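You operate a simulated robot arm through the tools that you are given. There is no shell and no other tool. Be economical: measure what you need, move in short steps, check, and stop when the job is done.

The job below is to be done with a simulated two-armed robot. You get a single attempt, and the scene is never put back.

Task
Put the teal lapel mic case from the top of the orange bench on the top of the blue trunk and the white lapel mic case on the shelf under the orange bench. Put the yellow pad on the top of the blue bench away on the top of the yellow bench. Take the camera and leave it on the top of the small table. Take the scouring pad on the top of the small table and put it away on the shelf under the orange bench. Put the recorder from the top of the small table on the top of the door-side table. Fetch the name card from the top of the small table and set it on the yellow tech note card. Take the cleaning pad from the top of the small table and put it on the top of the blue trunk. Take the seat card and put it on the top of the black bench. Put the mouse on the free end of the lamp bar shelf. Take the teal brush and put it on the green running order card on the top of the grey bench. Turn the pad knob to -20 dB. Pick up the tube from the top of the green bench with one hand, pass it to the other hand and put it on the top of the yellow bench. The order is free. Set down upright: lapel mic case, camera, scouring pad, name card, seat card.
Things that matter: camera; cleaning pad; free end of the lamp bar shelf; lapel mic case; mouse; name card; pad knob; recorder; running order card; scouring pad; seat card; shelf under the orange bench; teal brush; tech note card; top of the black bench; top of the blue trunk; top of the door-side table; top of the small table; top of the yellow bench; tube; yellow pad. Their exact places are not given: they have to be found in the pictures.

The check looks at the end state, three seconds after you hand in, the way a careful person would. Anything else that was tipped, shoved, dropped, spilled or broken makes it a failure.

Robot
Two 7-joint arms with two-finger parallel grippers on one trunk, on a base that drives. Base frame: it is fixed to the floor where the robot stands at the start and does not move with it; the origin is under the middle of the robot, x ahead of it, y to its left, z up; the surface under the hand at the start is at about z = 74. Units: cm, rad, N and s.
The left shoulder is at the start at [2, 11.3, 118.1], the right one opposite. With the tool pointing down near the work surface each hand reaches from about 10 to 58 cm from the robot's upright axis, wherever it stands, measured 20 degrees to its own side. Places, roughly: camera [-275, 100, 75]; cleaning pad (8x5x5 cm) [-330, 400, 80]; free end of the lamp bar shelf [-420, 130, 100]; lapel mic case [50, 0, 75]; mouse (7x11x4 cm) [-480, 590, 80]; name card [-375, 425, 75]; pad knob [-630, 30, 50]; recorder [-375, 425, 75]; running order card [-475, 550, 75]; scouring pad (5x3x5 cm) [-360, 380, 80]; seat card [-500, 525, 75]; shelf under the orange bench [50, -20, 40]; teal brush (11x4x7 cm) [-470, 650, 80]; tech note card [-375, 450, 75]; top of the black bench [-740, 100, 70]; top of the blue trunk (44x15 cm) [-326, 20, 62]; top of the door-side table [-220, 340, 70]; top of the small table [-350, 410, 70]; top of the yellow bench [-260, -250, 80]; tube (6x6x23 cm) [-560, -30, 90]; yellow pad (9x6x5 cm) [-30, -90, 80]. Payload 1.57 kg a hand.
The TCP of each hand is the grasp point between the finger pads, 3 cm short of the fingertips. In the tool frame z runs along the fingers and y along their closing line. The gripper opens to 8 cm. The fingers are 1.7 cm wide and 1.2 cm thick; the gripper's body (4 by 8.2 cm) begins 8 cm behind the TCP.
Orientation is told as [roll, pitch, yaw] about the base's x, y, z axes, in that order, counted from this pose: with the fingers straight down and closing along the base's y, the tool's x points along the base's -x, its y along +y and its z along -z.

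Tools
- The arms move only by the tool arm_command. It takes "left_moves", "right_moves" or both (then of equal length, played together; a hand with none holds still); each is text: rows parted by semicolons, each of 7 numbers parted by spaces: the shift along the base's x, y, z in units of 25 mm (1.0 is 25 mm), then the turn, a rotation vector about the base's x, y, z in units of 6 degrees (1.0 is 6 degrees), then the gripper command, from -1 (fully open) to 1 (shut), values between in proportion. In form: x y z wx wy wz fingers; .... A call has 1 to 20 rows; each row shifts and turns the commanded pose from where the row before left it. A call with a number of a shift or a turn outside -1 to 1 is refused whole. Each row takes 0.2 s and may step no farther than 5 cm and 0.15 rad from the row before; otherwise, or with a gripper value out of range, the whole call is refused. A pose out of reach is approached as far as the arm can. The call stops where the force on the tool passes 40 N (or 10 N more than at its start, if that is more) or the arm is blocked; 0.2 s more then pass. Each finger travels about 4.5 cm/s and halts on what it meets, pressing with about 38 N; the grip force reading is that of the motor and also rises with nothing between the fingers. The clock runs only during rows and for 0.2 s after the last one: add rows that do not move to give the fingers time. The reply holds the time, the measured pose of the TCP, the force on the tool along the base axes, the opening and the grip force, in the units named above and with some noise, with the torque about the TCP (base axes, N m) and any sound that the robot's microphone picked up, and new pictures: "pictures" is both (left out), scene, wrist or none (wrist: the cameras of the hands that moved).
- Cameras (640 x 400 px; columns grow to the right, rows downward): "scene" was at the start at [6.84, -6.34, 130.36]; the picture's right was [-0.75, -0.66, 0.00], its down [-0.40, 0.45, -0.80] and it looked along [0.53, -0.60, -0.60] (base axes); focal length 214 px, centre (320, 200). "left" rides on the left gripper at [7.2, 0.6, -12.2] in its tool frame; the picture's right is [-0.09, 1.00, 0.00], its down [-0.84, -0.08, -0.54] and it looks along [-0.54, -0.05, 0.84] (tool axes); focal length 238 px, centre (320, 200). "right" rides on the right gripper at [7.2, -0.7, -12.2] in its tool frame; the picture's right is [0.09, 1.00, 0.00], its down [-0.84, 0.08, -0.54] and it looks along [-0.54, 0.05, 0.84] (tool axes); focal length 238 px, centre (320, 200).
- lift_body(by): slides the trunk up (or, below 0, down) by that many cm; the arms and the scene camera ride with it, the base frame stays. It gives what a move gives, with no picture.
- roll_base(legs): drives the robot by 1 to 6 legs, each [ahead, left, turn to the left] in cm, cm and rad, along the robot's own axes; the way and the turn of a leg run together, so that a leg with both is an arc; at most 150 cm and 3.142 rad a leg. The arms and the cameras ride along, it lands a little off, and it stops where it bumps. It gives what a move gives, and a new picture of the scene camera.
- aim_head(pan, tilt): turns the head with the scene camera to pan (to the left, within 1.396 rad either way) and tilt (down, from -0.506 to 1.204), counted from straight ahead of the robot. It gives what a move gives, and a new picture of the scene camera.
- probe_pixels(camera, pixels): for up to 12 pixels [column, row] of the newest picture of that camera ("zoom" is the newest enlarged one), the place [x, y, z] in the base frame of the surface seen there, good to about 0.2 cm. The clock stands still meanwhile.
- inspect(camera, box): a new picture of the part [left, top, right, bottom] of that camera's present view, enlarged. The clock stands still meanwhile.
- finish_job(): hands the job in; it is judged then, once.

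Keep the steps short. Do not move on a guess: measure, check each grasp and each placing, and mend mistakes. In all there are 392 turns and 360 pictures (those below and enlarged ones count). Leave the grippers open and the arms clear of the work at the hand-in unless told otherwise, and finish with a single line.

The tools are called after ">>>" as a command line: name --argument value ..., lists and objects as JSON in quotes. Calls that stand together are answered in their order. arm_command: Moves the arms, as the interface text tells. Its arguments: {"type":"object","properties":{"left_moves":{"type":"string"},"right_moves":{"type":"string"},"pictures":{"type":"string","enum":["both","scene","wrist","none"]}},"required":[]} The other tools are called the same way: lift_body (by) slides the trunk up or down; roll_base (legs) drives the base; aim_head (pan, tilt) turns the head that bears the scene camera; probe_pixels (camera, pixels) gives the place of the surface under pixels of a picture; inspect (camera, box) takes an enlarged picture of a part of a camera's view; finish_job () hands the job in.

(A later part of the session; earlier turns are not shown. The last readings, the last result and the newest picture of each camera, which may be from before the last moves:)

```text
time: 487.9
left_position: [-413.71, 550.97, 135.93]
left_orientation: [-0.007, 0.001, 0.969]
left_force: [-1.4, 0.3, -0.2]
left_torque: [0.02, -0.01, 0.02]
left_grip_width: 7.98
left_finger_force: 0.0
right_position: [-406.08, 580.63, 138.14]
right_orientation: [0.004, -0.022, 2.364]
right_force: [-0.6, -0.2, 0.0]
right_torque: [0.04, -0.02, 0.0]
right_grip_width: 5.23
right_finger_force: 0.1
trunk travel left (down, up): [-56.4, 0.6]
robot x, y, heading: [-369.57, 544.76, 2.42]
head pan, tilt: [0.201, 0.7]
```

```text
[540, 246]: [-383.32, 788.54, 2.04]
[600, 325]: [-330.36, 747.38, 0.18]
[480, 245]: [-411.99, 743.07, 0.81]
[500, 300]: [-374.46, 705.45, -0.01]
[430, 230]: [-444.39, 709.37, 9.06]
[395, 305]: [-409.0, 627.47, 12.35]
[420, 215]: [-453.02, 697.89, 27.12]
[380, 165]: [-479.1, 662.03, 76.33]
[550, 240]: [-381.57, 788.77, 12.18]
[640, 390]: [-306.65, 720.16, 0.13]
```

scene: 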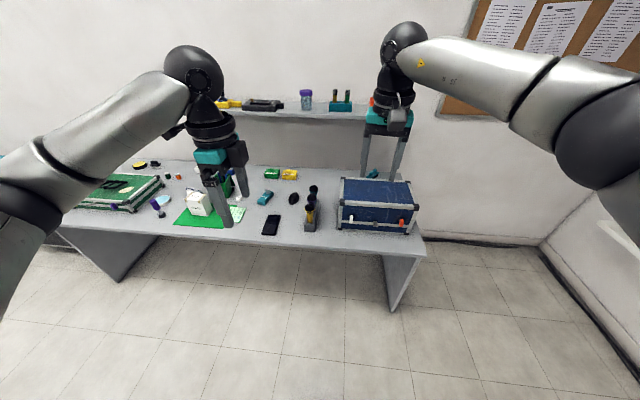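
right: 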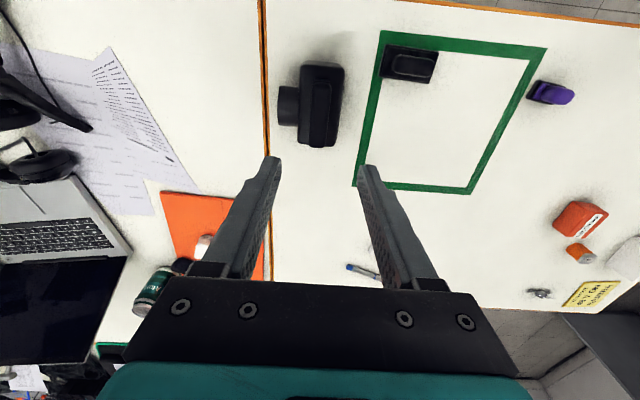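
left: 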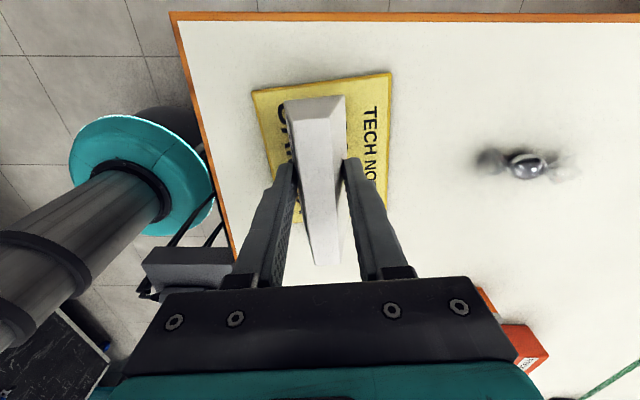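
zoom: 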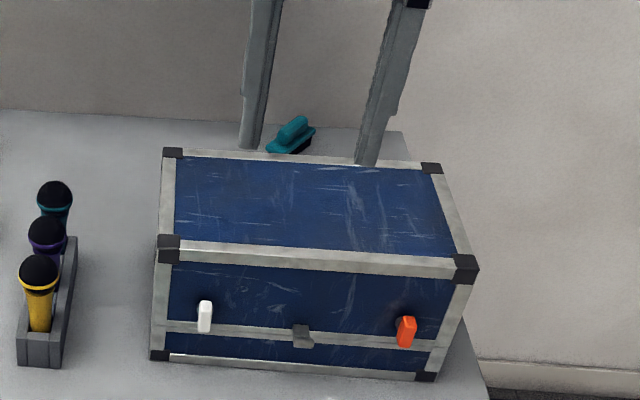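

There's ~140 cm to the side wall. I go around the right end and face the bench from there.

>>> roll_base --legs '[[0, -82, 0], [0, 0, 1.65], [0, -70, 0]]'

>>> aim_head --pan -0.5 --tilt 0.6

```text
time: 499.8
left_position: [-371.99, 605.39, 135.8]
left_orientation: [-0.007, -0.001, 2.615]
left_force: [0.4, -0.8, 0.3]
left_torque: [-0.01, -0.01, 0.02]
left_grip_width: 8.0
left_finger_force: 0.0
right_position: [-401.9, 610.7, 138.22]
right_orientation: [0.005, -0.022, -2.275]
right_force: [-0.2, -0.3, 0.0]
right_torque: [0.0, 0.0, 0.0]
right_grip_width: 5.21
right_finger_force: 0.0
trunk travel left (down, up): [-56.4, 0.6]
robot x, y, heading: [-368.69, 650.28, -2.211]
head pan, tilt: [0.201, 0.7]
```

scene: 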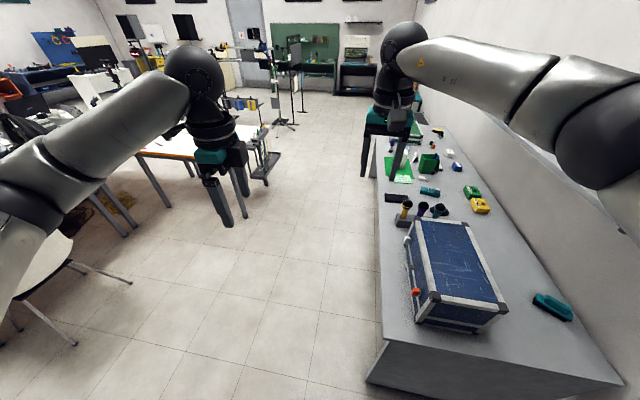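

```text
time: 500.9
left_position: [-371.97, 605.28, 135.77]
left_orientation: [-0.006, -0.002, 2.615]
left_force: [-0.2, -0.3, -1.0]
left_torque: [-0.01, 0.04, 0.04]
left_grip_width: 8.01
left_finger_force: 0.1
right_position: [-402.05, 610.83, 138.14]
right_orientation: [0.005, -0.023, -2.277]
right_force: [0.6, -0.4, -0.6]
right_torque: [0.01, 0.0, -0.01]
right_grip_width: 5.22
right_finger_force: 0.1
trunk travel left (down, up): [-56.4, 0.6]
robot x, y, heading: [-368.79, 650.04, -2.22]
head pan, tilt: [-0.499, 0.6]
```

scene: 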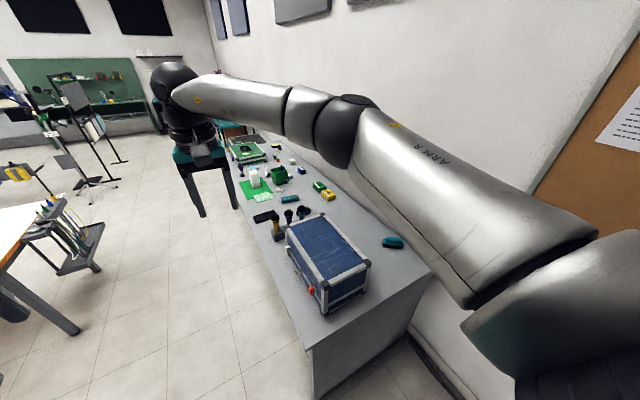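

>>> inspect --camera "scene" --box '[340, 200, 460, 300]'

```text
4.00 times, centred on (400, 250) of scene
```

zoom: 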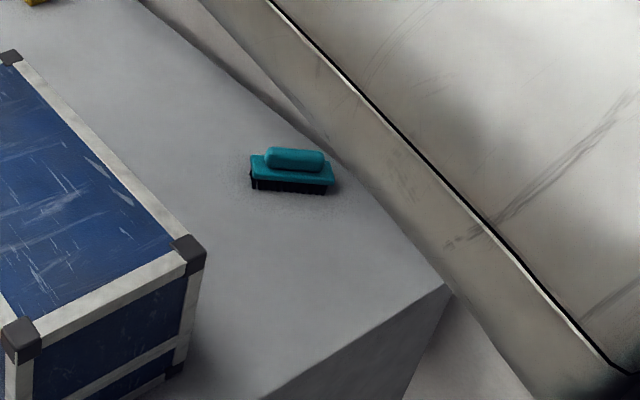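

>>> probe_pixels --camera "zoom" --pixels '[[275, 155], [315, 158], [295, 152], [250, 165], [330, 172], [252, 185], [325, 192], [290, 215], [190, 250], [445, 290], [300, 130]]'

```text
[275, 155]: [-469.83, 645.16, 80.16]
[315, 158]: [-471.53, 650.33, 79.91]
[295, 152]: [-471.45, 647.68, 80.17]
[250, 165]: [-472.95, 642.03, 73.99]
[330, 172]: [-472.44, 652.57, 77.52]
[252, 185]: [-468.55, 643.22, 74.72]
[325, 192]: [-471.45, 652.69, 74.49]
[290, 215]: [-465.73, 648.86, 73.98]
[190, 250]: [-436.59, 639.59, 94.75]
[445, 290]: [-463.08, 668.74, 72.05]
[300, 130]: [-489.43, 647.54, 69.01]
```

Brush: handle top z 80, centre (-471,647.6), axis 107°. I'd work close to the wall, so I first turn the right hand to yaw heading−1.5, which brings that elbow in front rather than out to the side.

>>> arm_command --right_moves "0 0 0 0 0 -0.95 -0.2; 0 0 0 0 0 -0.95 -0.2; 0 0 0 0 0 -0.95 -0.2; 0 0 0 0 0 -0.95 -0.2; 0 0 0 0 0 -0.95 -0.2; 0 0 0 0 0 -0.95 -0.2; 0 0 0 0 0 -0.95 -0.2; 0 0 0 0 0 -0.95 -0.2; 0 0 0 0 0 -0.95 -0.2; 0 0 0 0 0 -0.95 -0.2; 0 0 0 0 0 -0.95 -0.2; 0 0 0 0 0 -0.95 -0.2; 0 0 0 0 0 -0.95 -0.2; 0 0 0 0 0 -0.95 -0.2; 0 0 0 0 0 -0.95 -0.2" --left_moves "0.3 0.4 0.4 0 0 0 -1; 0.3 0.4 0.4 0 0 0 -1; 0.3 0.4 0.4 0 0 0 -1; 0.3 0.4 0.4 0 0 0 -1; 0.3 0.4 0.4 0 0 0 -1; 0.3 0.4 0.4 0 0 0 -1; 0.3 0.4 0.4 0 0 0 -1; 0.3 0.4 0.4 0 0 0 -1; 0 0 0 0 0 0 -1; 0 0 0 0 0 0 -1; 0 0 0 0 0 0 -1; 0 0 0 0 0 0 -1; 0 0 0 0 0 0 -1; 0 0 0 0 0 0 -1; 0 0 0 0 0 0 -1" --pictures "scene"

>>> lift_body --by -36

```text
time: 504.1
left_position: [-366.0, 613.37, 144.05]
left_orientation: [-0.007, 0.0, 2.613]
left_force: [-1.3, -0.3, 0.6]
left_torque: [0.04, 0.04, -0.01]
left_grip_width: 7.99
left_finger_force: 0.1
right_position: [-401.94, 610.84, 138.14]
right_orientation: [0.004, -0.023, 2.515]
right_force: [0.2, -0.1, 0.1]
right_torque: [0.04, 0.0, -0.01]
right_grip_width: 4.81
right_finger_force: 0.0
trunk travel left (down, up): [-56.4, 0.6]
robot x, y, heading: [-368.63, 650.1, -2.219]
head pan, tilt: [-0.499, 0.6]
```

scene: 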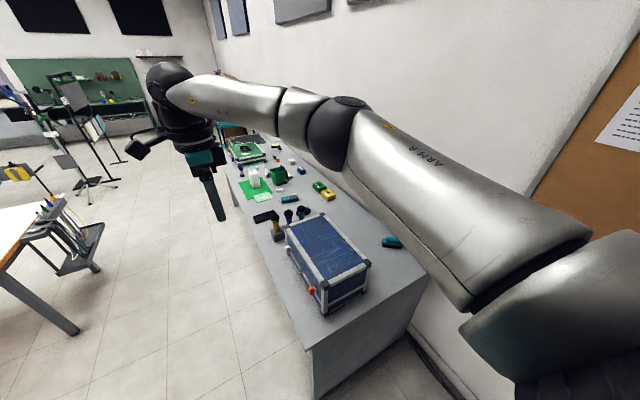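

```text
time: 507.6
left_position: [-366.01, 613.15, 108.07]
left_orientation: [-0.007, -0.001, 2.616]
left_force: [0.2, -0.3, 0.1]
left_torque: [0.01, 0.01, 0.01]
left_grip_width: 7.98
left_finger_force: 0.0
right_position: [-401.95, 610.67, 102.15]
right_orientation: [0.004, -0.021, 2.516]
right_force: [-0.8, -0.8, -0.1]
right_torque: [0.01, 0.04, -0.02]
right_grip_width: 4.78
right_finger_force: 0.0
trunk travel left (down, up): [-20.4, 36.6]
robot x, y, heading: [-368.84, 649.83, -2.215]
head pan, tilt: [-0.499, 0.6]
```

I position at the bench's right end, slightly angled (heading −2.45), keeping ~50 cm from the wall.

>>> roll_base --legs '[[0, 0, -0.235], [0, -40, 0], [23, 0, 0]]'

>>> aim_head --pan -0.3 --tilt 0.8

```text
time: 512.2
left_position: [-417.71, 629.99, 108.08]
left_orientation: [-0.008, -0.001, 2.37]
left_force: [-0.7, 0.2, -0.2]
left_torque: [0.04, -0.01, 0.02]
left_grip_width: 8.03
left_finger_force: 0.2
right_position: [-453.12, 635.96, 102.18]
right_orientation: [0.002, -0.025, 2.274]
right_force: [0.0, 1.1, -0.8]
right_torque: [0.01, 0.03, -0.02]
right_grip_width: 4.79
right_finger_force: 0.0
trunk travel left (down, up): [-20.4, 36.6]
robot x, y, heading: [-411.54, 666.16, -2.463]
head pan, tilt: [-0.499, 0.6]
```

scene: 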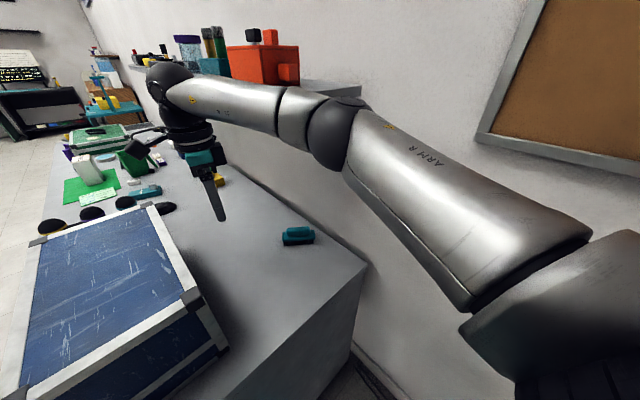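

```text
time: 512.9
left_position: [-417.57, 629.94, 108.03]
left_orientation: [-0.009, 0.0, 2.371]
left_force: [0.6, -0.2, -0.3]
left_torque: [0.01, -0.03, 0.0]
left_grip_width: 7.99
left_finger_force: 0.0
right_position: [-452.97, 636.17, 102.08]
right_orientation: [0.003, -0.022, 2.274]
right_force: [-0.2, 0.7, 0.3]
right_torque: [-0.01, -0.03, 0.03]
right_grip_width: 4.8
right_finger_force: 0.0
trunk travel left (down, up): [-20.4, 36.6]
robot x, y, heading: [-411.5, 666.08, -2.463]
head pan, tilt: [-0.3, 0.799]
```

scene: 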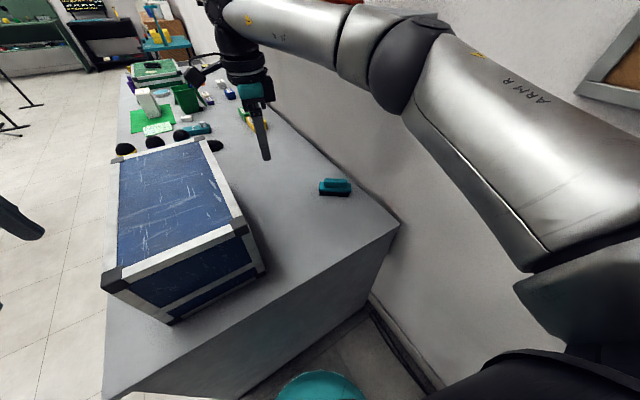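

>>> roll_base --legs '[[5, 0, 0]]'

>>> arm_command --right_moves "-0.6 0.6 0 0 0 -0.1 -0.2; -0.6 0.6 0 0 0 -0.1 -0.2; -0.6 0.6 0 0 0 -0.1 -0.2; -0.6 0.6 0 0 0 -0.1 -0.2; -0.6 0.6 0 0 0 -0.1 -0.2; -0.6 0.6 0 0 0 -0.1 -0.2" --pictures "both"

```text
time: 513.9
left_position: [-419.37, 628.35, 108.47]
left_orientation: [0.011, -0.002, 2.364]
left_force: [0.8, -0.6, 0.4]
left_torque: [0.04, 0.0, -0.03]
left_grip_width: 8.01
left_finger_force: 0.1
right_position: [-453.79, 634.31, 102.75]
right_orientation: [0.016, -0.028, 2.299]
right_force: [-0.5, 0.1, 0.2]
right_torque: [0.01, 0.0, -0.03]
right_grip_width: 4.8
right_finger_force: 0.1
trunk travel left (down, up): [-20.4, 36.6]
robot x, y, heading: [-414.04, 663.96, -2.466]
head pan, tilt: [-0.3, 0.799]
stopped in leg 1: the robot was blocked; the commanded pose is now the measured one
```

scene: 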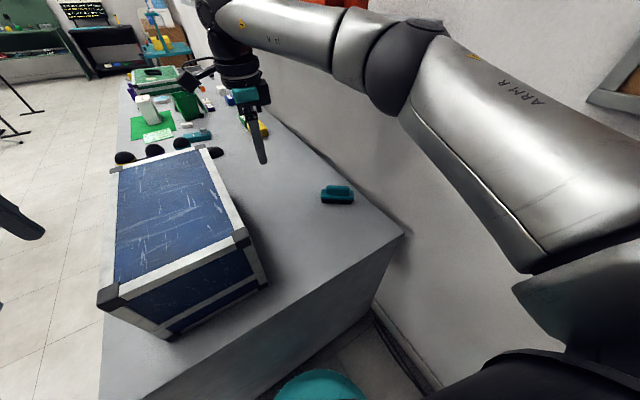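

```text
time: 515.1
left_position: [-418.68, 627.33, 108.22]
left_orientation: [0.008, -0.012, 2.372]
left_force: [0.8, -0.4, 0.9]
left_torque: [0.07, 0.08, 0.02]
left_grip_width: 8.0
left_finger_force: 0.1
right_position: [-453.32, 634.86, 102.76]
right_orientation: [0.017, -0.06, 2.447]
right_force: [-0.6, 0.0, 0.0]
right_torque: [0.05, -0.07, -0.02]
right_grip_width: 4.79
right_finger_force: 0.1
trunk travel left (down, up): [-20.4, 36.6]
robot x, y, heading: [-414.44, 663.33, -2.458]
head pan, tilt: [-0.3, 0.799]
stopped in row 6 (right hand): the arm was blocked; the commanded pose is now the measured one
```

scene: 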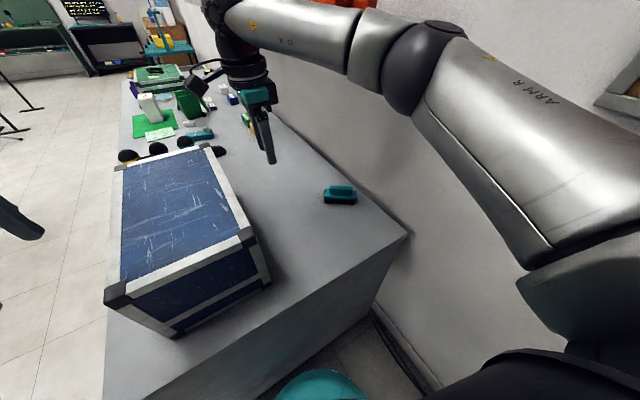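
right: 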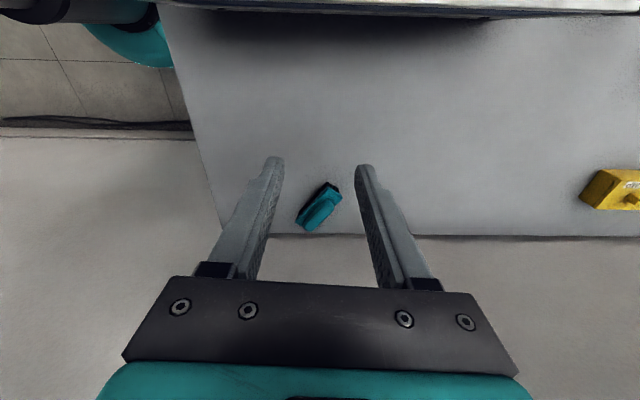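

Blocked: the base is against the bench end and the arm against something, maybe the wall shelf. I back off and check the shelf.

>>> roll_base --legs '[[-6, 0, 0]]'

>>> aim_head --pan -0.5 --tilt 0.3

```text
time: 516.1
left_position: [-416.08, 631.06, 108.0]
left_orientation: [-0.007, -0.001, 2.368]
left_force: [-0.6, 0.0, -0.2]
left_torque: [0.01, 0.06, -0.02]
left_grip_width: 8.0
left_finger_force: 0.0
right_position: [-451.46, 639.21, 101.76]
right_orientation: [-0.002, -0.045, 2.418]
right_force: [0.6, 0.4, -0.4]
right_torque: [0.01, 0.02, 0.01]
right_grip_width: 4.78
right_finger_force: 0.1
trunk travel left (down, up): [-20.4, 36.6]
robot x, y, heading: [-409.56, 667.02, -2.457]
head pan, tilt: [-0.3, 0.799]
```

scene: 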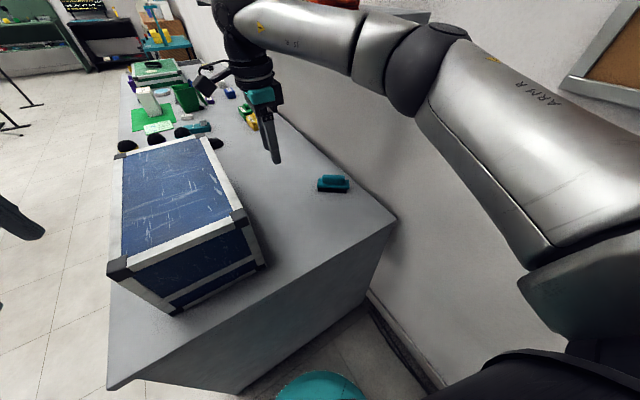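

```text
time: 517.0
left_position: [-416.1, 630.96, 107.98]
left_orientation: [-0.008, 0.001, 2.368]
left_force: [0.0, -0.8, 0.3]
left_torque: [0.04, -0.01, -0.02]
left_grip_width: 8.0
left_finger_force: 0.1
right_position: [-451.52, 639.01, 101.64]
right_orientation: [-0.001, -0.044, 2.419]
right_force: [0.7, -0.5, 0.8]
right_torque: [-0.01, 0.0, 0.04]
right_grip_width: 4.8
right_finger_force: 0.0
trunk travel left (down, up): [-20.4, 36.6]
robot x, y, heading: [-409.74, 667.16, -2.463]
head pan, tilt: [-0.499, 0.3]
```

scene: 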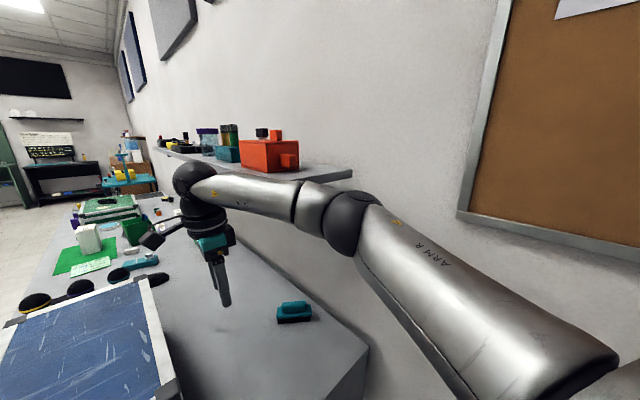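

>>> probe_pixels --camera "scene" --pixels '[[350, 173], [325, 177], [270, 155], [340, 170], [285, 172], [345, 215], [380, 215], [240, 180], [293, 312], [170, 155]]'

```text
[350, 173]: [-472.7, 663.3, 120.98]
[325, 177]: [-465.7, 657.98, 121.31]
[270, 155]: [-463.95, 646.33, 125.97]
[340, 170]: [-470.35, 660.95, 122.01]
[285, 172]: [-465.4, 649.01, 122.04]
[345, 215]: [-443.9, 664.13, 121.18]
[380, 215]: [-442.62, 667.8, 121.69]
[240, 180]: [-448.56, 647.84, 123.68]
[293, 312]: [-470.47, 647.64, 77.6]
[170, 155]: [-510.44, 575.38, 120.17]
```

The brush lies under the wall shelf (underside ~118), so I need a low elbow. I lower the trunk 20 cm, then slide the hand in below the shelf.

>>> lift_body --by -20

>>> arm_command --right_moves "0 0 1 0 0 0 -0.2; 0 0 1 0 0 0 -0.2; -0.3 0.3 0 0 0.3 -0.5 -0.2; -0.3 0.3 0 0 0.3 -0.5 -0.2; -0.3 0.3 0 0 0 -0.5 -0.2; -0.3 0.3 0 0 0 -0.5 -0.2; -0.3 0.3 0 0 0 -0.5 -0.2" --pictures "both"

```text
time: 518.3
left_position: [-416.23, 630.79, 97.32]
left_orientation: [0.019, -0.008, 2.373]
left_force: [3.9, 3.1, 11.8]
left_torque: [-0.17, 0.28, -0.02]
left_grip_width: 7.49
left_finger_force: 0.1
right_position: [-451.4, 639.14, 90.24]
right_orientation: [-0.001, -0.043, 2.42]
right_force: [-0.3, -0.5, 0.0]
right_torque: [0.03, 0.05, 0.01]
right_grip_width: 4.82
right_finger_force: 0.2
trunk travel left (down, up): [-9.1, 47.9]
robot x, y, heading: [-409.73, 667.46, -2.465]
head pan, tilt: [-0.499, 0.3]
stopped: the force on the tool passed its limit at 67 N (the readings are from after the stop); the commanded pose is now the measured one
```

```text
time: 519.9
left_position: [-416.14, 630.96, 97.36]
left_orientation: [0.019, -0.007, 2.373]
left_force: [3.5, 3.0, 14.2]
left_torque: [-0.28, 0.39, 0.0]
left_grip_width: 7.6
left_finger_force: 0.0
right_position: [-455.25, 642.74, 95.34]
right_orientation: [0.044, -0.089, 2.153]
right_force: [0.3, -0.6, 0.0]
right_torque: [-0.02, -0.01, -0.01]
right_grip_width: 4.78
right_finger_force: 0.0
trunk travel left (down, up): [-9.1, 47.9]
robot x, y, heading: [-409.57, 667.82, -2.456]
head pan, tilt: [-0.499, 0.3]
```

scene: 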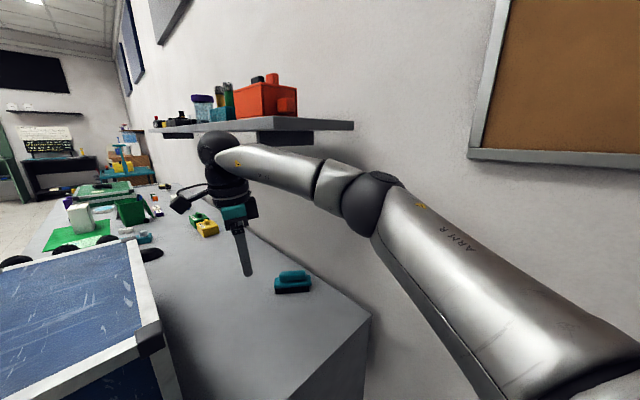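
right: 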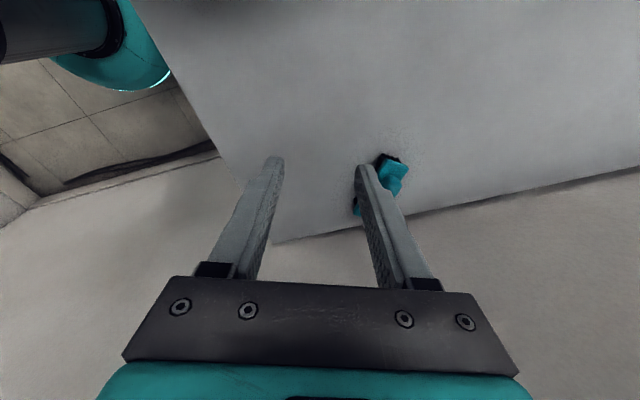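

The left hand touched the top of the blue case. I lift it off at once and check.

>>> arm_command --left_moves "0 0 1 0 0 0 -0.9; 0 0 1 0 0 0 -0.9; 0 0 1 0 0 0 -0.9; 0 0 1 0 0 0 -0.9; 0 0 1 0 0 0 -0.9; 0 0 1 0 0 0 -0.9; 0 0 1 0 0 0 -0.9" --pictures "none"

>>> aim_head --pan -0.1 --tilt 0.8

```text
time: 521.5
left_position: [-416.44, 630.97, 114.8]
left_orientation: [0.016, -0.007, 2.373]
left_force: [0.3, -0.8, -0.8]
left_torque: [-0.02, -0.02, -0.02]
left_grip_width: 7.61
left_finger_force: 0.0
right_position: [-455.27, 642.74, 95.32]
right_orientation: [0.042, -0.089, 2.155]
right_force: [-0.7, 0.2, 0.2]
right_torque: [-0.01, 0.0, 0.01]
right_grip_width: 4.78
right_finger_force: 0.1
trunk travel left (down, up): [-9.1, 47.9]
robot x, y, heading: [-410.1, 667.47, -2.463]
head pan, tilt: [-0.499, 0.3]
```

```text
time: 522.4
left_position: [-416.48, 631.03, 114.71]
left_orientation: [0.016, -0.008, 2.373]
left_force: [0.3, -1.2, 0.3]
left_torque: [-0.01, 0.0, 0.01]
left_grip_width: 7.58
left_finger_force: 0.1
right_position: [-455.27, 642.82, 95.36]
right_orientation: [0.043, -0.09, 2.157]
right_force: [0.2, 0.4, -0.2]
right_torque: [0.0, -0.01, -0.01]
right_grip_width: 4.81
right_finger_force: 0.0
trunk travel left (down, up): [-9.1, 47.9]
robot x, y, heading: [-409.71, 667.54, -2.464]
head pan, tilt: [-0.099, 0.799]
```

scene: 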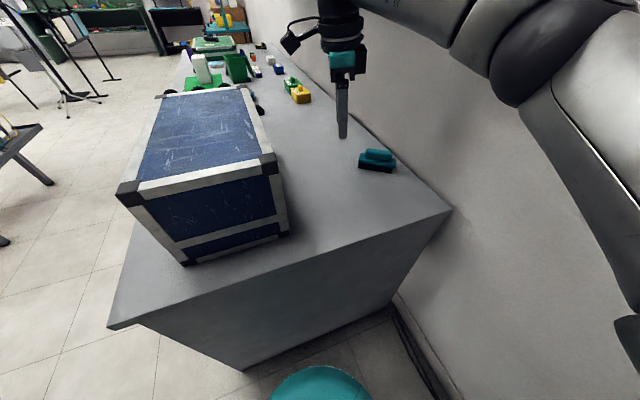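

The case is in place. I lower 8 cm more, level the right hand and slide toward the brush.

>>> lift_body --by -8

>>> arm_command --right_moves "-0.6 0.2 0.3 -0.25 -0.4 0 -0.2; -0.6 0.2 0.3 -0.25 -0.4 0 -0.2; -0.6 0.2 0 0 0 -0.3 -0.2; -0.6 0.2 0 0 0 -0.3 -0.2; -0.6 0.2 0 0 0 -0.3 -0.2; -0.6 0.2 0 0 0 -0.3 -0.2" --pictures "both"

```text
time: 523.6
left_position: [-416.32, 630.99, 106.83]
left_orientation: [0.015, -0.008, 2.373]
left_force: [-0.1, 0.7, 0.4]
left_torque: [0.03, -0.01, 0.01]
left_grip_width: 7.61
left_finger_force: 0.0
right_position: [-455.35, 642.81, 87.34]
right_orientation: [0.042, -0.088, 2.155]
right_force: [-0.4, 0.1, -0.6]
right_torque: [0.0, 0.04, -0.01]
right_grip_width: 4.81
right_finger_force: 0.0
trunk travel left (down, up): [-1.1, 55.9]
robot x, y, heading: [-410.21, 667.39, -2.461]
head pan, tilt: [-0.099, 0.799]
```

```text
time: 525.0
left_position: [-416.38, 630.87, 106.76]
left_orientation: [0.015, -0.006, 2.374]
left_force: [0.1, 0.6, 0.1]
left_torque: [0.03, -0.01, -0.02]
left_grip_width: 7.6
left_finger_force: 0.1
right_position: [-464.49, 646.01, 88.78]
right_orientation: [0.0, 0.0, 2.029]
right_force: [-0.5, -0.6, -0.1]
right_torque: [0.01, 0.01, -0.01]
right_grip_width: 4.79
right_finger_force: 0.0
trunk travel left (down, up): [-1.1, 55.9]
robot x, y, heading: [-409.82, 667.13, -2.463]
head pan, tilt: [-0.099, 0.799]
```

scene: 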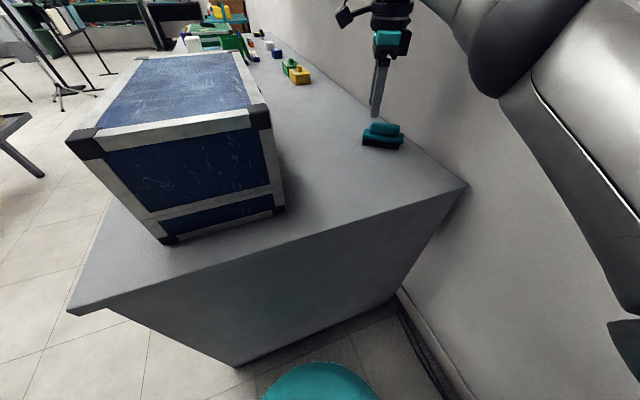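
right: 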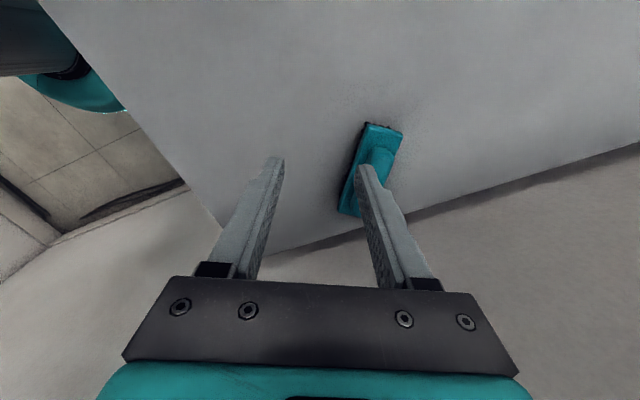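

>>> arm_command --right_moves "-0.67 0.18 0 0 0 -0.3 -0.2; -0.67 0.18 0 0 0 -0.3 -0.2; -0.67 0.18 0 0 0 -0.3 -0.2; -0.67 0.18 0 0 0 -0.3 -0.2" --pictures "wrist"

```text
time: 526.0
left_position: [-416.38, 630.9, 106.83]
left_orientation: [0.015, -0.007, 2.374]
left_force: [-0.1, 0.1, -0.4]
left_torque: [-0.01, -0.02, 0.01]
left_grip_width: 7.59
left_finger_force: 0.1
right_position: [-468.18, 650.08, 88.72]
right_orientation: [0.0, 0.0, 1.905]
right_force: [-0.5, -0.6, -0.2]
right_torque: [-0.03, 0.01, 0.01]
right_grip_width: 4.85
right_finger_force: 0.1
right hand out of reach, approached as far as the arm can: row 1, 2, 3
trunk travel left (down, up): [-1.1, 55.9]
robot x, y, heading: [-409.93, 667.52, -2.463]
head pan, tilt: [-0.099, 0.799]
```

right: 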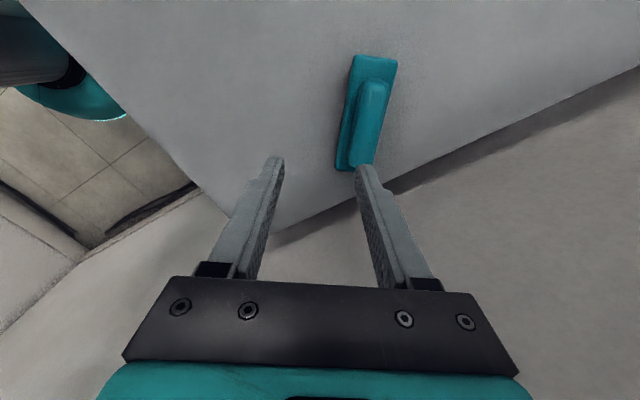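

A 3 cm base nudge brings the hand over the brush.

>>> roll_base --legs '[[3.5, 0, 0]]'

>>> inspect --camera "right" --box '[0, 0, 640, 400]'

```text
time: 526.9
left_position: [-419.1, 628.52, 106.72]
left_orientation: [0.017, -0.007, 2.372]
left_force: [-0.4, 0.4, 0.0]
left_torque: [0.0, 0.03, 0.0]
left_grip_width: 7.6
left_finger_force: 0.1
right_position: [-470.78, 647.84, 88.72]
right_orientation: [0.001, -0.001, 1.907]
right_force: [-0.3, 0.0, -0.2]
right_torque: [0.02, -0.04, 0.02]
right_grip_width: 4.81
right_finger_force: 0.0
trunk travel left (down, up): [-1.1, 55.9]
robot x, y, heading: [-412.43, 665.16, -2.46]
head pan, tilt: [-0.099, 0.799]
```

scene: 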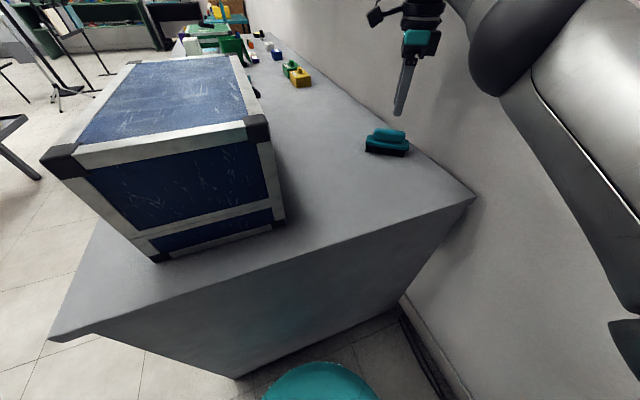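

```text
1.00 times, centred on (320, 200) of right (not enlarged: the box is as wide or as high as the picture)
```

zoom: 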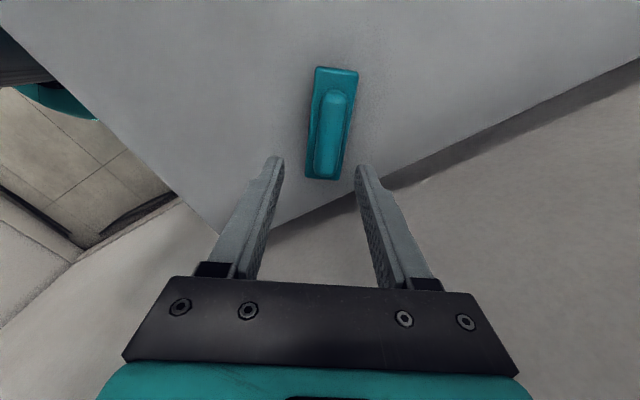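

>>> arm_command --right_moves "-0.1 -0.04 -0.8 0 0 0 -0.2; 0 0 -0.8 0 0 0 -0.2; 0 0 -0.8 0 0 0 -0.2; 0 0 -0.65 0 0 0 -0.2; 0 0 0 0 0 0 -0.2" --pictures "wrist"

```text
time: 528.0
left_position: [-419.05, 628.84, 106.83]
left_orientation: [0.015, -0.007, 2.371]
left_force: [0.9, 0.1, 0.1]
left_torque: [0.04, 0.01, 0.0]
left_grip_width: 7.59
left_finger_force: 0.1
right_position: [-471.24, 647.97, 81.0]
right_orientation: [0.002, 0.001, 1.905]
right_force: [0.3, -0.5, 0.6]
right_torque: [0.01, 0.02, 0.04]
right_grip_width: 4.8
right_finger_force: 0.1
trunk travel left (down, up): [-1.1, 55.9]
robot x, y, heading: [-412.69, 665.37, -2.464]
head pan, tilt: [-0.099, 0.799]
```

right: 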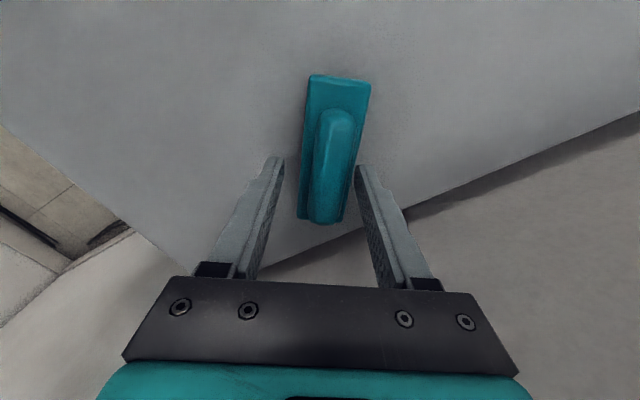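

Positioned on the handle. I close and lift 8 cm.

>>> arm_command --right_moves "0 0 0 0 0 0 1; 0 0 0 0 0 0 1; 0 0 0 0 0 0 1; 0 0 0 0 0 0 1; 0 0 0.6 0 0 0 1; 0 0 0.8 0 0 0 1; 0 0 0.8 0 0 0 1; 0 0 0.8 0 0 0 1" --pictures "wrist"

```text
time: 529.9
left_position: [-419.03, 628.85, 106.74]
left_orientation: [0.016, -0.005, 2.372]
left_force: [-1.1, -0.2, 0.0]
left_torque: [0.0, 0.02, -0.03]
left_grip_width: 7.57
left_finger_force: 0.0
right_position: [-470.89, 647.91, 88.54]
right_orientation: [-0.001, -0.001, 1.906]
right_force: [0.7, 0.2, -0.5]
right_torque: [0.01, -0.01, 0.0]
right_grip_width: 2.32
right_finger_force: 35.6
trunk travel left (down, up): [-1.1, 55.9]
robot x, y, heading: [-412.26, 665.01, -2.462]
head pan, tilt: [-0.099, 0.799]
```

right: 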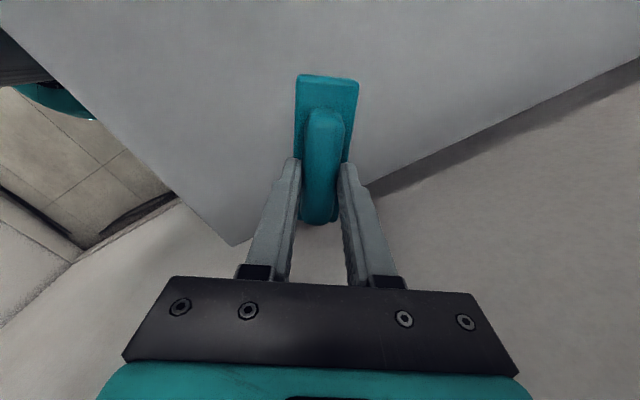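

Brush held. I reverse out 45 cm.

>>> roll_base --legs '[[-45, 0, 0]]'

>>> aim_head --pan -0.1 --tilt 0.6

```text
time: 532.6
left_position: [-382.49, 658.21, 106.79]
left_orientation: [0.015, -0.008, 2.378]
left_force: [-0.5, 0.3, 0.8]
left_torque: [0.01, 0.01, 0.03]
left_grip_width: 7.59
left_finger_force: 0.0
right_position: [-434.63, 677.08, 88.41]
right_orientation: [0.0, 0.001, 1.912]
right_force: [0.3, 0.4, -1.4]
right_torque: [-0.03, 0.02, 0.0]
right_grip_width: 2.3
right_finger_force: 35.8
trunk travel left (down, up): [-1.1, 55.9]
robot x, y, heading: [-376.21, 694.82, -2.455]
head pan, tilt: [-0.099, 0.799]
```

scene: 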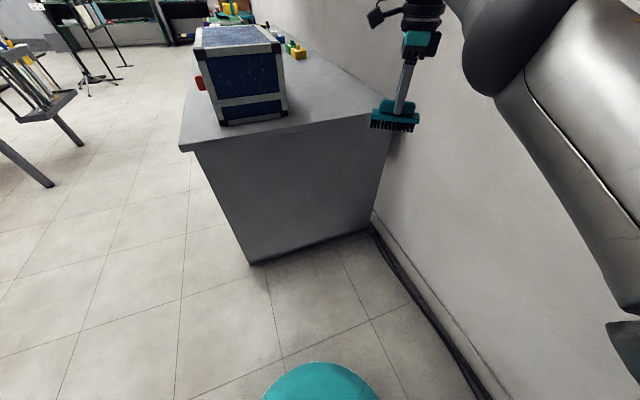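

```text
time: 533.4
left_position: [-382.41, 658.34, 106.79]
left_orientation: [0.016, -0.007, 2.378]
left_force: [0.5, 0.0, -0.7]
left_torque: [-0.01, -0.02, -0.01]
left_grip_width: 7.58
left_finger_force: 0.1
right_position: [-434.7, 677.21, 88.54]
right_orientation: [0.001, -0.001, 1.912]
right_force: [-0.7, -0.8, -1.0]
right_torque: [-0.02, 0.04, -0.01]
right_grip_width: 2.31
right_finger_force: 35.1
trunk travel left (down, up): [-1.1, 55.9]
robot x, y, heading: [-376.2, 695.2, -2.454]
head pan, tilt: [-0.099, 0.6]
```

scene: 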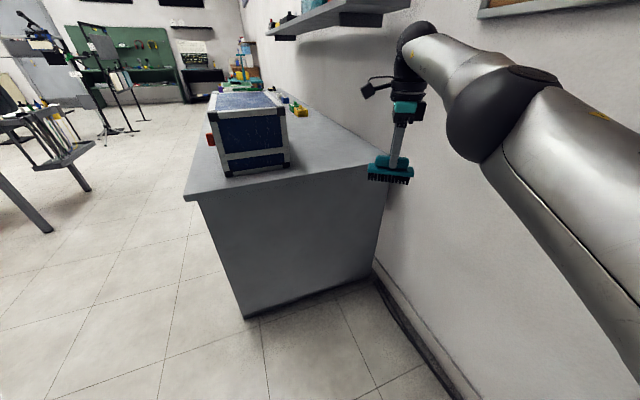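

I raise the trunk, move away from the wall, turn to face the bench and go left toward the running order card.

>>> lift_body --by 22

>>> roll_base --legs '[[0, 75, 0], [0, 0, -1.33], [0, 100, 0], [0, 66, 0]]'

>>> aim_head --pan 0.0 --tilt 0.7

```text
time: 535.7
left_position: [-382.61, 658.14, 128.75]
left_orientation: [0.014, -0.007, 2.379]
left_force: [-0.3, 0.2, 0.9]
left_torque: [-0.01, 0.01, 0.02]
left_grip_width: 7.61
left_finger_force: 0.1
right_position: [-434.58, 677.11, 110.57]
right_orientation: [0.0, 0.0, 1.91]
right_force: [0.1, 0.4, -0.7]
right_torque: [0.0, 0.02, 0.01]
right_grip_width: 2.33
right_finger_force: 35.3
trunk travel left (down, up): [-23.1, 33.9]
robot x, y, heading: [-376.22, 694.66, -2.461]
head pan, tilt: [-0.099, 0.6]
```

```text
time: 551.0
left_position: [-461.04, 500.08, 128.8]
left_orientation: [0.016, -0.007, 1.062]
left_force: [0.5, 0.2, -0.3]
left_torque: [0.04, -0.05, 0.01]
left_grip_width: 7.6
left_finger_force: 0.1
right_position: [-455.88, 555.24, 110.42]
right_orientation: [-0.001, 0.001, 0.593]
right_force: [-0.3, 0.4, -1.5]
right_torque: [-0.02, 0.01, -0.02]
right_grip_width: 2.29
right_finger_force: 35.5
trunk travel left (down, up): [-23.1, 33.9]
robot x, y, heading: [-424.39, 502.88, 2.508]
head pan, tilt: [-0.099, 0.6]
```

scene: 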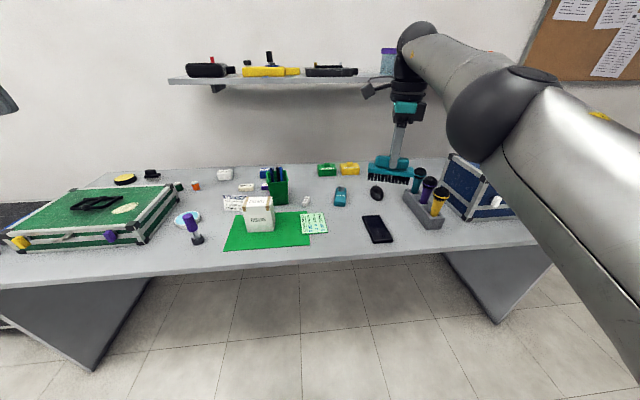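

```text
time: 551.7
left_position: [-461.15, 500.04, 128.89]
left_orientation: [0.016, -0.004, 1.061]
left_force: [0.4, 0.4, -0.3]
left_torque: [0.02, 0.0, -0.02]
left_grip_width: 7.61
left_finger_force: 0.0
right_position: [-455.87, 555.26, 110.61]
right_orientation: [-0.002, -0.001, 0.594]
right_force: [0.7, 0.0, -0.7]
right_torque: [-0.04, -0.04, 0.0]
right_grip_width: 2.31
right_finger_force: 35.3
trunk travel left (down, up): [-23.1, 33.9]
robot x, y, heading: [-424.17, 503.05, 2.513]
head pan, tilt: [0.0, 0.7]
```

scene: 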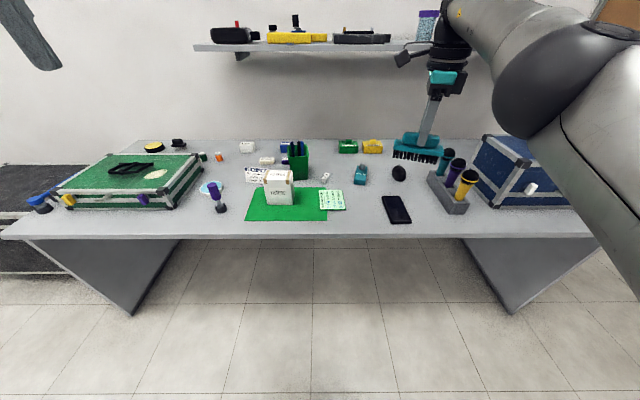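

>>> inspect --camera "scene" --box '[230, 150, 430, 240]'

```text
3.20 times, centred on (330, 195) of scene
```

zoom: 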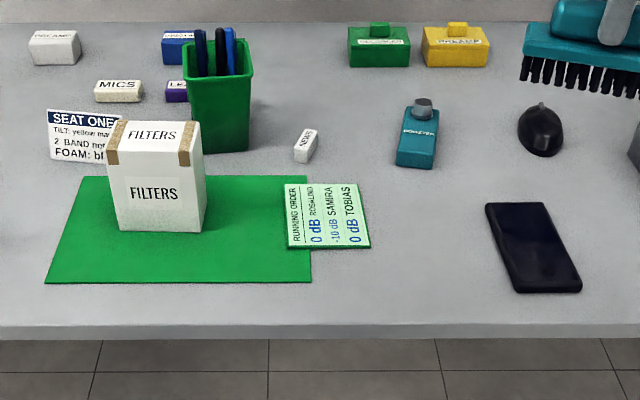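

>>> probe_pixels --camera "zoom" --pixels '[[287, 187], [356, 187], [368, 245], [290, 247], [327, 217], [545, 110], [540, 150], [555, 135], [50, 115], [118, 120], [55, 158], [105, 160]]'

```text
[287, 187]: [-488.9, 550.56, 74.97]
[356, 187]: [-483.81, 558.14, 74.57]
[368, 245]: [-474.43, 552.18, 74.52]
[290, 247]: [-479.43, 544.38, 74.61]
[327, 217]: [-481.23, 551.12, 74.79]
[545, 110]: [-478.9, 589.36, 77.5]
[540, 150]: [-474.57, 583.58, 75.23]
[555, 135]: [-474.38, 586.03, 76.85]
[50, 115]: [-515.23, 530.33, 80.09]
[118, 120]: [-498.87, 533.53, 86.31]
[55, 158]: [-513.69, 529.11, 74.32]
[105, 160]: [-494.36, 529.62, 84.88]
```

Running order card centre (-481.6,551.3), top z 74.7. I turn the brush hand to yaw 2.57 so the brush lies along the card, and move in.

>>> arm_command --right_moves "0.033 -0.33 0 0 0 0.99 1; 0.033 -0.33 0 0 0 0.99 1; 0.033 -0.33 0 0 0 0.99 1; 0.033 -0.33 0 0 0 0.99 1; 0.033 -0.33 0 0 0 0.99 1; 0.033 -0.33 0 0 0 0.99 1; 0.033 -0.33 0 0 0 0.99 1; 0.033 -0.33 0 0 0 0.99 1; 0.033 -0.33 0 0 0 0.99 1; 0.033 -0.33 0 0 0 0.99 1; 0.033 -0.33 0 0 0 0.99 1; 0.033 -0.33 0 0 0 0.99 1; 0.033 -0.33 0 0 0 0.99 1; 0.033 -0.33 0 0 0 0.99 1; 0.033 -0.33 0 0 0 0.99 1; 0.033 -0.33 0 0 0 0.99 1; 0.033 -0.33 0 0 0 0.99 1; 0.033 -0.33 0 0 0 0.99 1; 0.033 -0.33 0 0 0 0.99 1" --pictures "none"

>>> roll_base --legs '[[0, 6.7, 0], [28, 0, 0]]'

```text
time: 555.7
left_position: [-461.15, 500.16, 128.91]
left_orientation: [0.016, -0.004, 1.061]
left_force: [0.0, 0.4, 0.8]
left_torque: [0.01, -0.01, 0.0]
left_grip_width: 7.62
left_finger_force: 0.1
right_position: [-454.35, 539.69, 110.47]
right_orientation: [0.001, -0.001, 2.566]
right_force: [-0.2, 0.8, -0.9]
right_torque: [0.0, -0.03, -0.02]
right_grip_width: 2.31
right_finger_force: 35.7
trunk travel left (down, up): [-23.1, 33.9]
robot x, y, heading: [-423.97, 502.95, 2.509]
head pan, tilt: [0.0, 0.7]
```

```text
time: 558.2
left_position: [-487.52, 511.67, 128.89]
left_orientation: [0.015, -0.006, 1.054]
left_force: [0.7, 0.5, -0.3]
left_torque: [0.0, 0.01, -0.02]
left_grip_width: 7.59
left_finger_force: 0.1
right_position: [-480.59, 551.15, 110.42]
right_orientation: [0.0, 0.001, 2.555]
right_force: [0.2, 0.5, -1.3]
right_torque: [0.01, -0.03, -0.02]
right_grip_width: 2.33
right_finger_force: 35.2
trunk travel left (down, up): [-23.1, 33.9]
robot x, y, heading: [-450.96, 514.45, 2.507]
head pan, tilt: [0.0, 0.7]
```

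scene: 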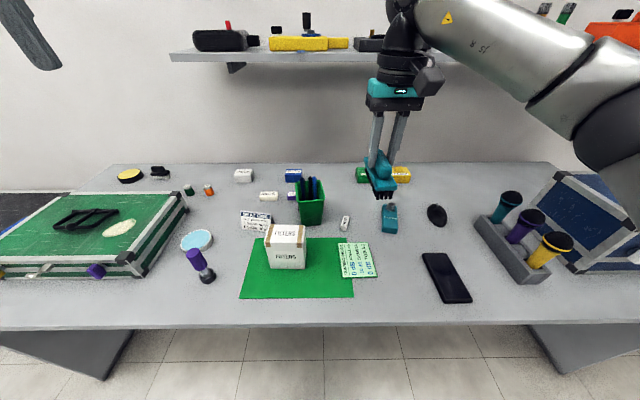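

>>> arm_command --right_moves "-0.4 0 -1 0 0 0 1; 0 0 -1 0 0 0 1; 0 0 -1 0 0 0 1; 0 0 -1 0 0 0 1; 0 0 -1 0 0 0 1; 0 0 -1 0 0 0 1; 0 0 -1 0 0 0 1; 0 0 -1 0 0 0 1; 0 0 -1 0 0 0 1; 0 0 -1 0 0 0 1; 0 0 -0.8 0 0 0 1; 0 0 0 0 0 0 1" --pictures "both"

```text
time: 560.8
left_position: [-487.43, 511.57, 128.8]
left_orientation: [0.016, -0.005, 1.055]
left_force: [-0.2, 0.2, 0.1]
left_torque: [-0.02, 0.03, -0.02]
left_grip_width: 7.62
left_finger_force: 0.1
right_position: [-481.51, 551.01, 83.71]
right_orientation: [-0.001, 0.001, 2.557]
right_force: [0.3, -0.4, -0.7]
right_torque: [0.0, 0.04, -0.02]
right_grip_width: 2.3
right_finger_force: 35.0
trunk travel left (down, up): [-23.1, 33.9]
robot x, y, heading: [-450.33, 514.27, 2.502]
head pan, tilt: [0.0, 0.7]
```

scene: 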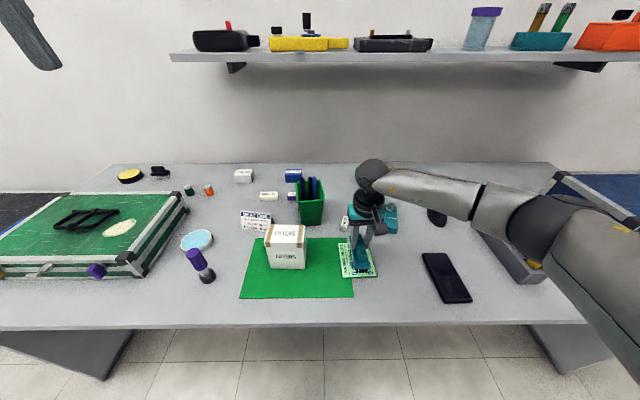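
right: 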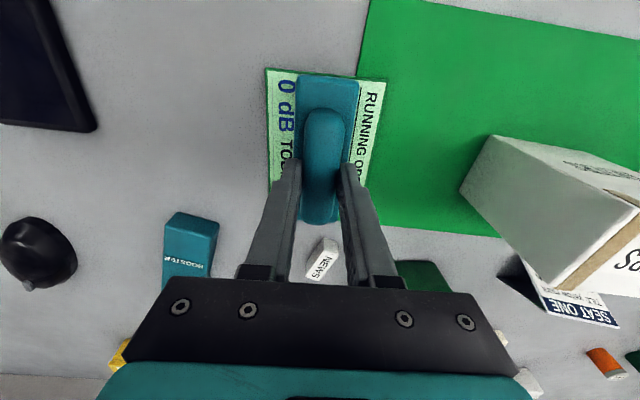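

Brush is right over the card. I lower to contact.

>>> arm_command --right_moves "0 0 -0.4 0 0 0 1; 0 0 -0.2 0 0 0 1; 0 0 -0.1 0 0 0 1; 0 0 -0.06 0 0 0 1; 0 0 0 0 0 0 1" --pictures "none"

```text
time: 562.0
left_position: [-487.48, 511.48, 128.83]
left_orientation: [0.015, -0.005, 1.054]
left_force: [-0.2, 0.2, 1.0]
left_torque: [0.0, 0.01, 0.01]
left_grip_width: 7.6
left_finger_force: 0.0
right_position: [-481.38, 551.12, 81.6]
right_orientation: [0.002, -0.002, 2.557]
right_force: [-1.3, -1.3, 1.6]
right_torque: [-0.06, 0.14, -0.01]
right_grip_width: 2.3
right_finger_force: 35.6
trunk travel left (down, up): [-23.1, 33.9]
robot x, y, heading: [-450.71, 514.01, 2.507]
head pan, tilt: [0.0, 0.7]
```

Contact. I release and rise.

>>> arm_command --right_moves "0 0 -0.04 0 0 0 1; 0 0 0 0 0 0 -0.2; 0 0 0 0 0 0 -0.2; 0 0 0 0 0 0 -0.2; 0 0 0.6 0 0 0 -0.2; 0 0 1 0 0 0 -0.2; 0 0 1 0 0 0 -0.2; 0 0 1 0 0 0 -0.2; 0 0 1 0 0 0 -0.2; 0 0 1 0 0 0 -0.2; 0 0 1 0 0 0 -0.2; 0 0 1 0 0 0 -0.2; 0 0 1 0 0 0 -0.2" --pictures "both"

```text
time: 564.8
left_position: [-487.41, 511.55, 128.72]
left_orientation: [0.015, -0.004, 1.054]
left_force: [-0.6, -0.2, 0.3]
left_torque: [-0.02, 0.02, 0.0]
left_grip_width: 7.59
left_finger_force: 0.0
right_position: [-481.31, 551.12, 103.12]
right_orientation: [0.0, 0.0, 2.558]
right_force: [-0.3, 0.3, 0.3]
right_torque: [0.02, -0.04, 0.02]
right_grip_width: 4.8
right_finger_force: 0.1
trunk travel left (down, up): [-23.1, 33.9]
robot x, y, heading: [-450.82, 514.49, 2.502]
head pan, tilt: [0.0, 0.7]
```

scene: 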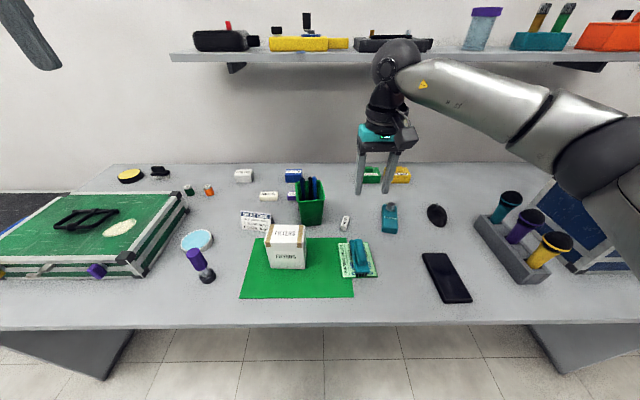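
right: 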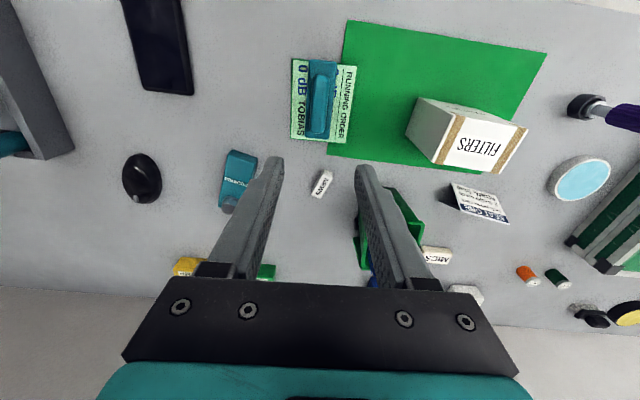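

Brush is on the running order card. Next the mouse: I measure its outline from the wrist camera.

>>> inspect --camera "right" --box '[90, 130, 210, 230]'

```text
4.00 times, centred on (150, 180) of right
```

zoom: 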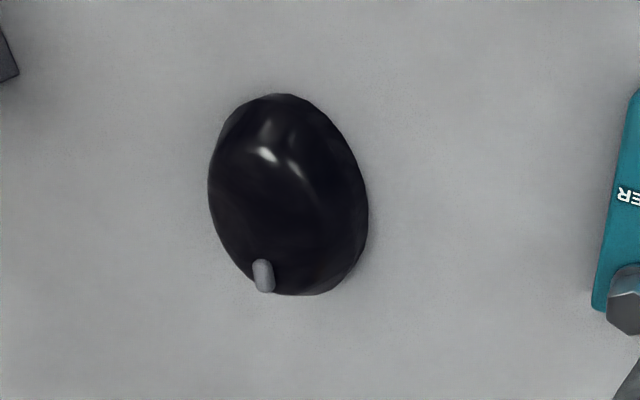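

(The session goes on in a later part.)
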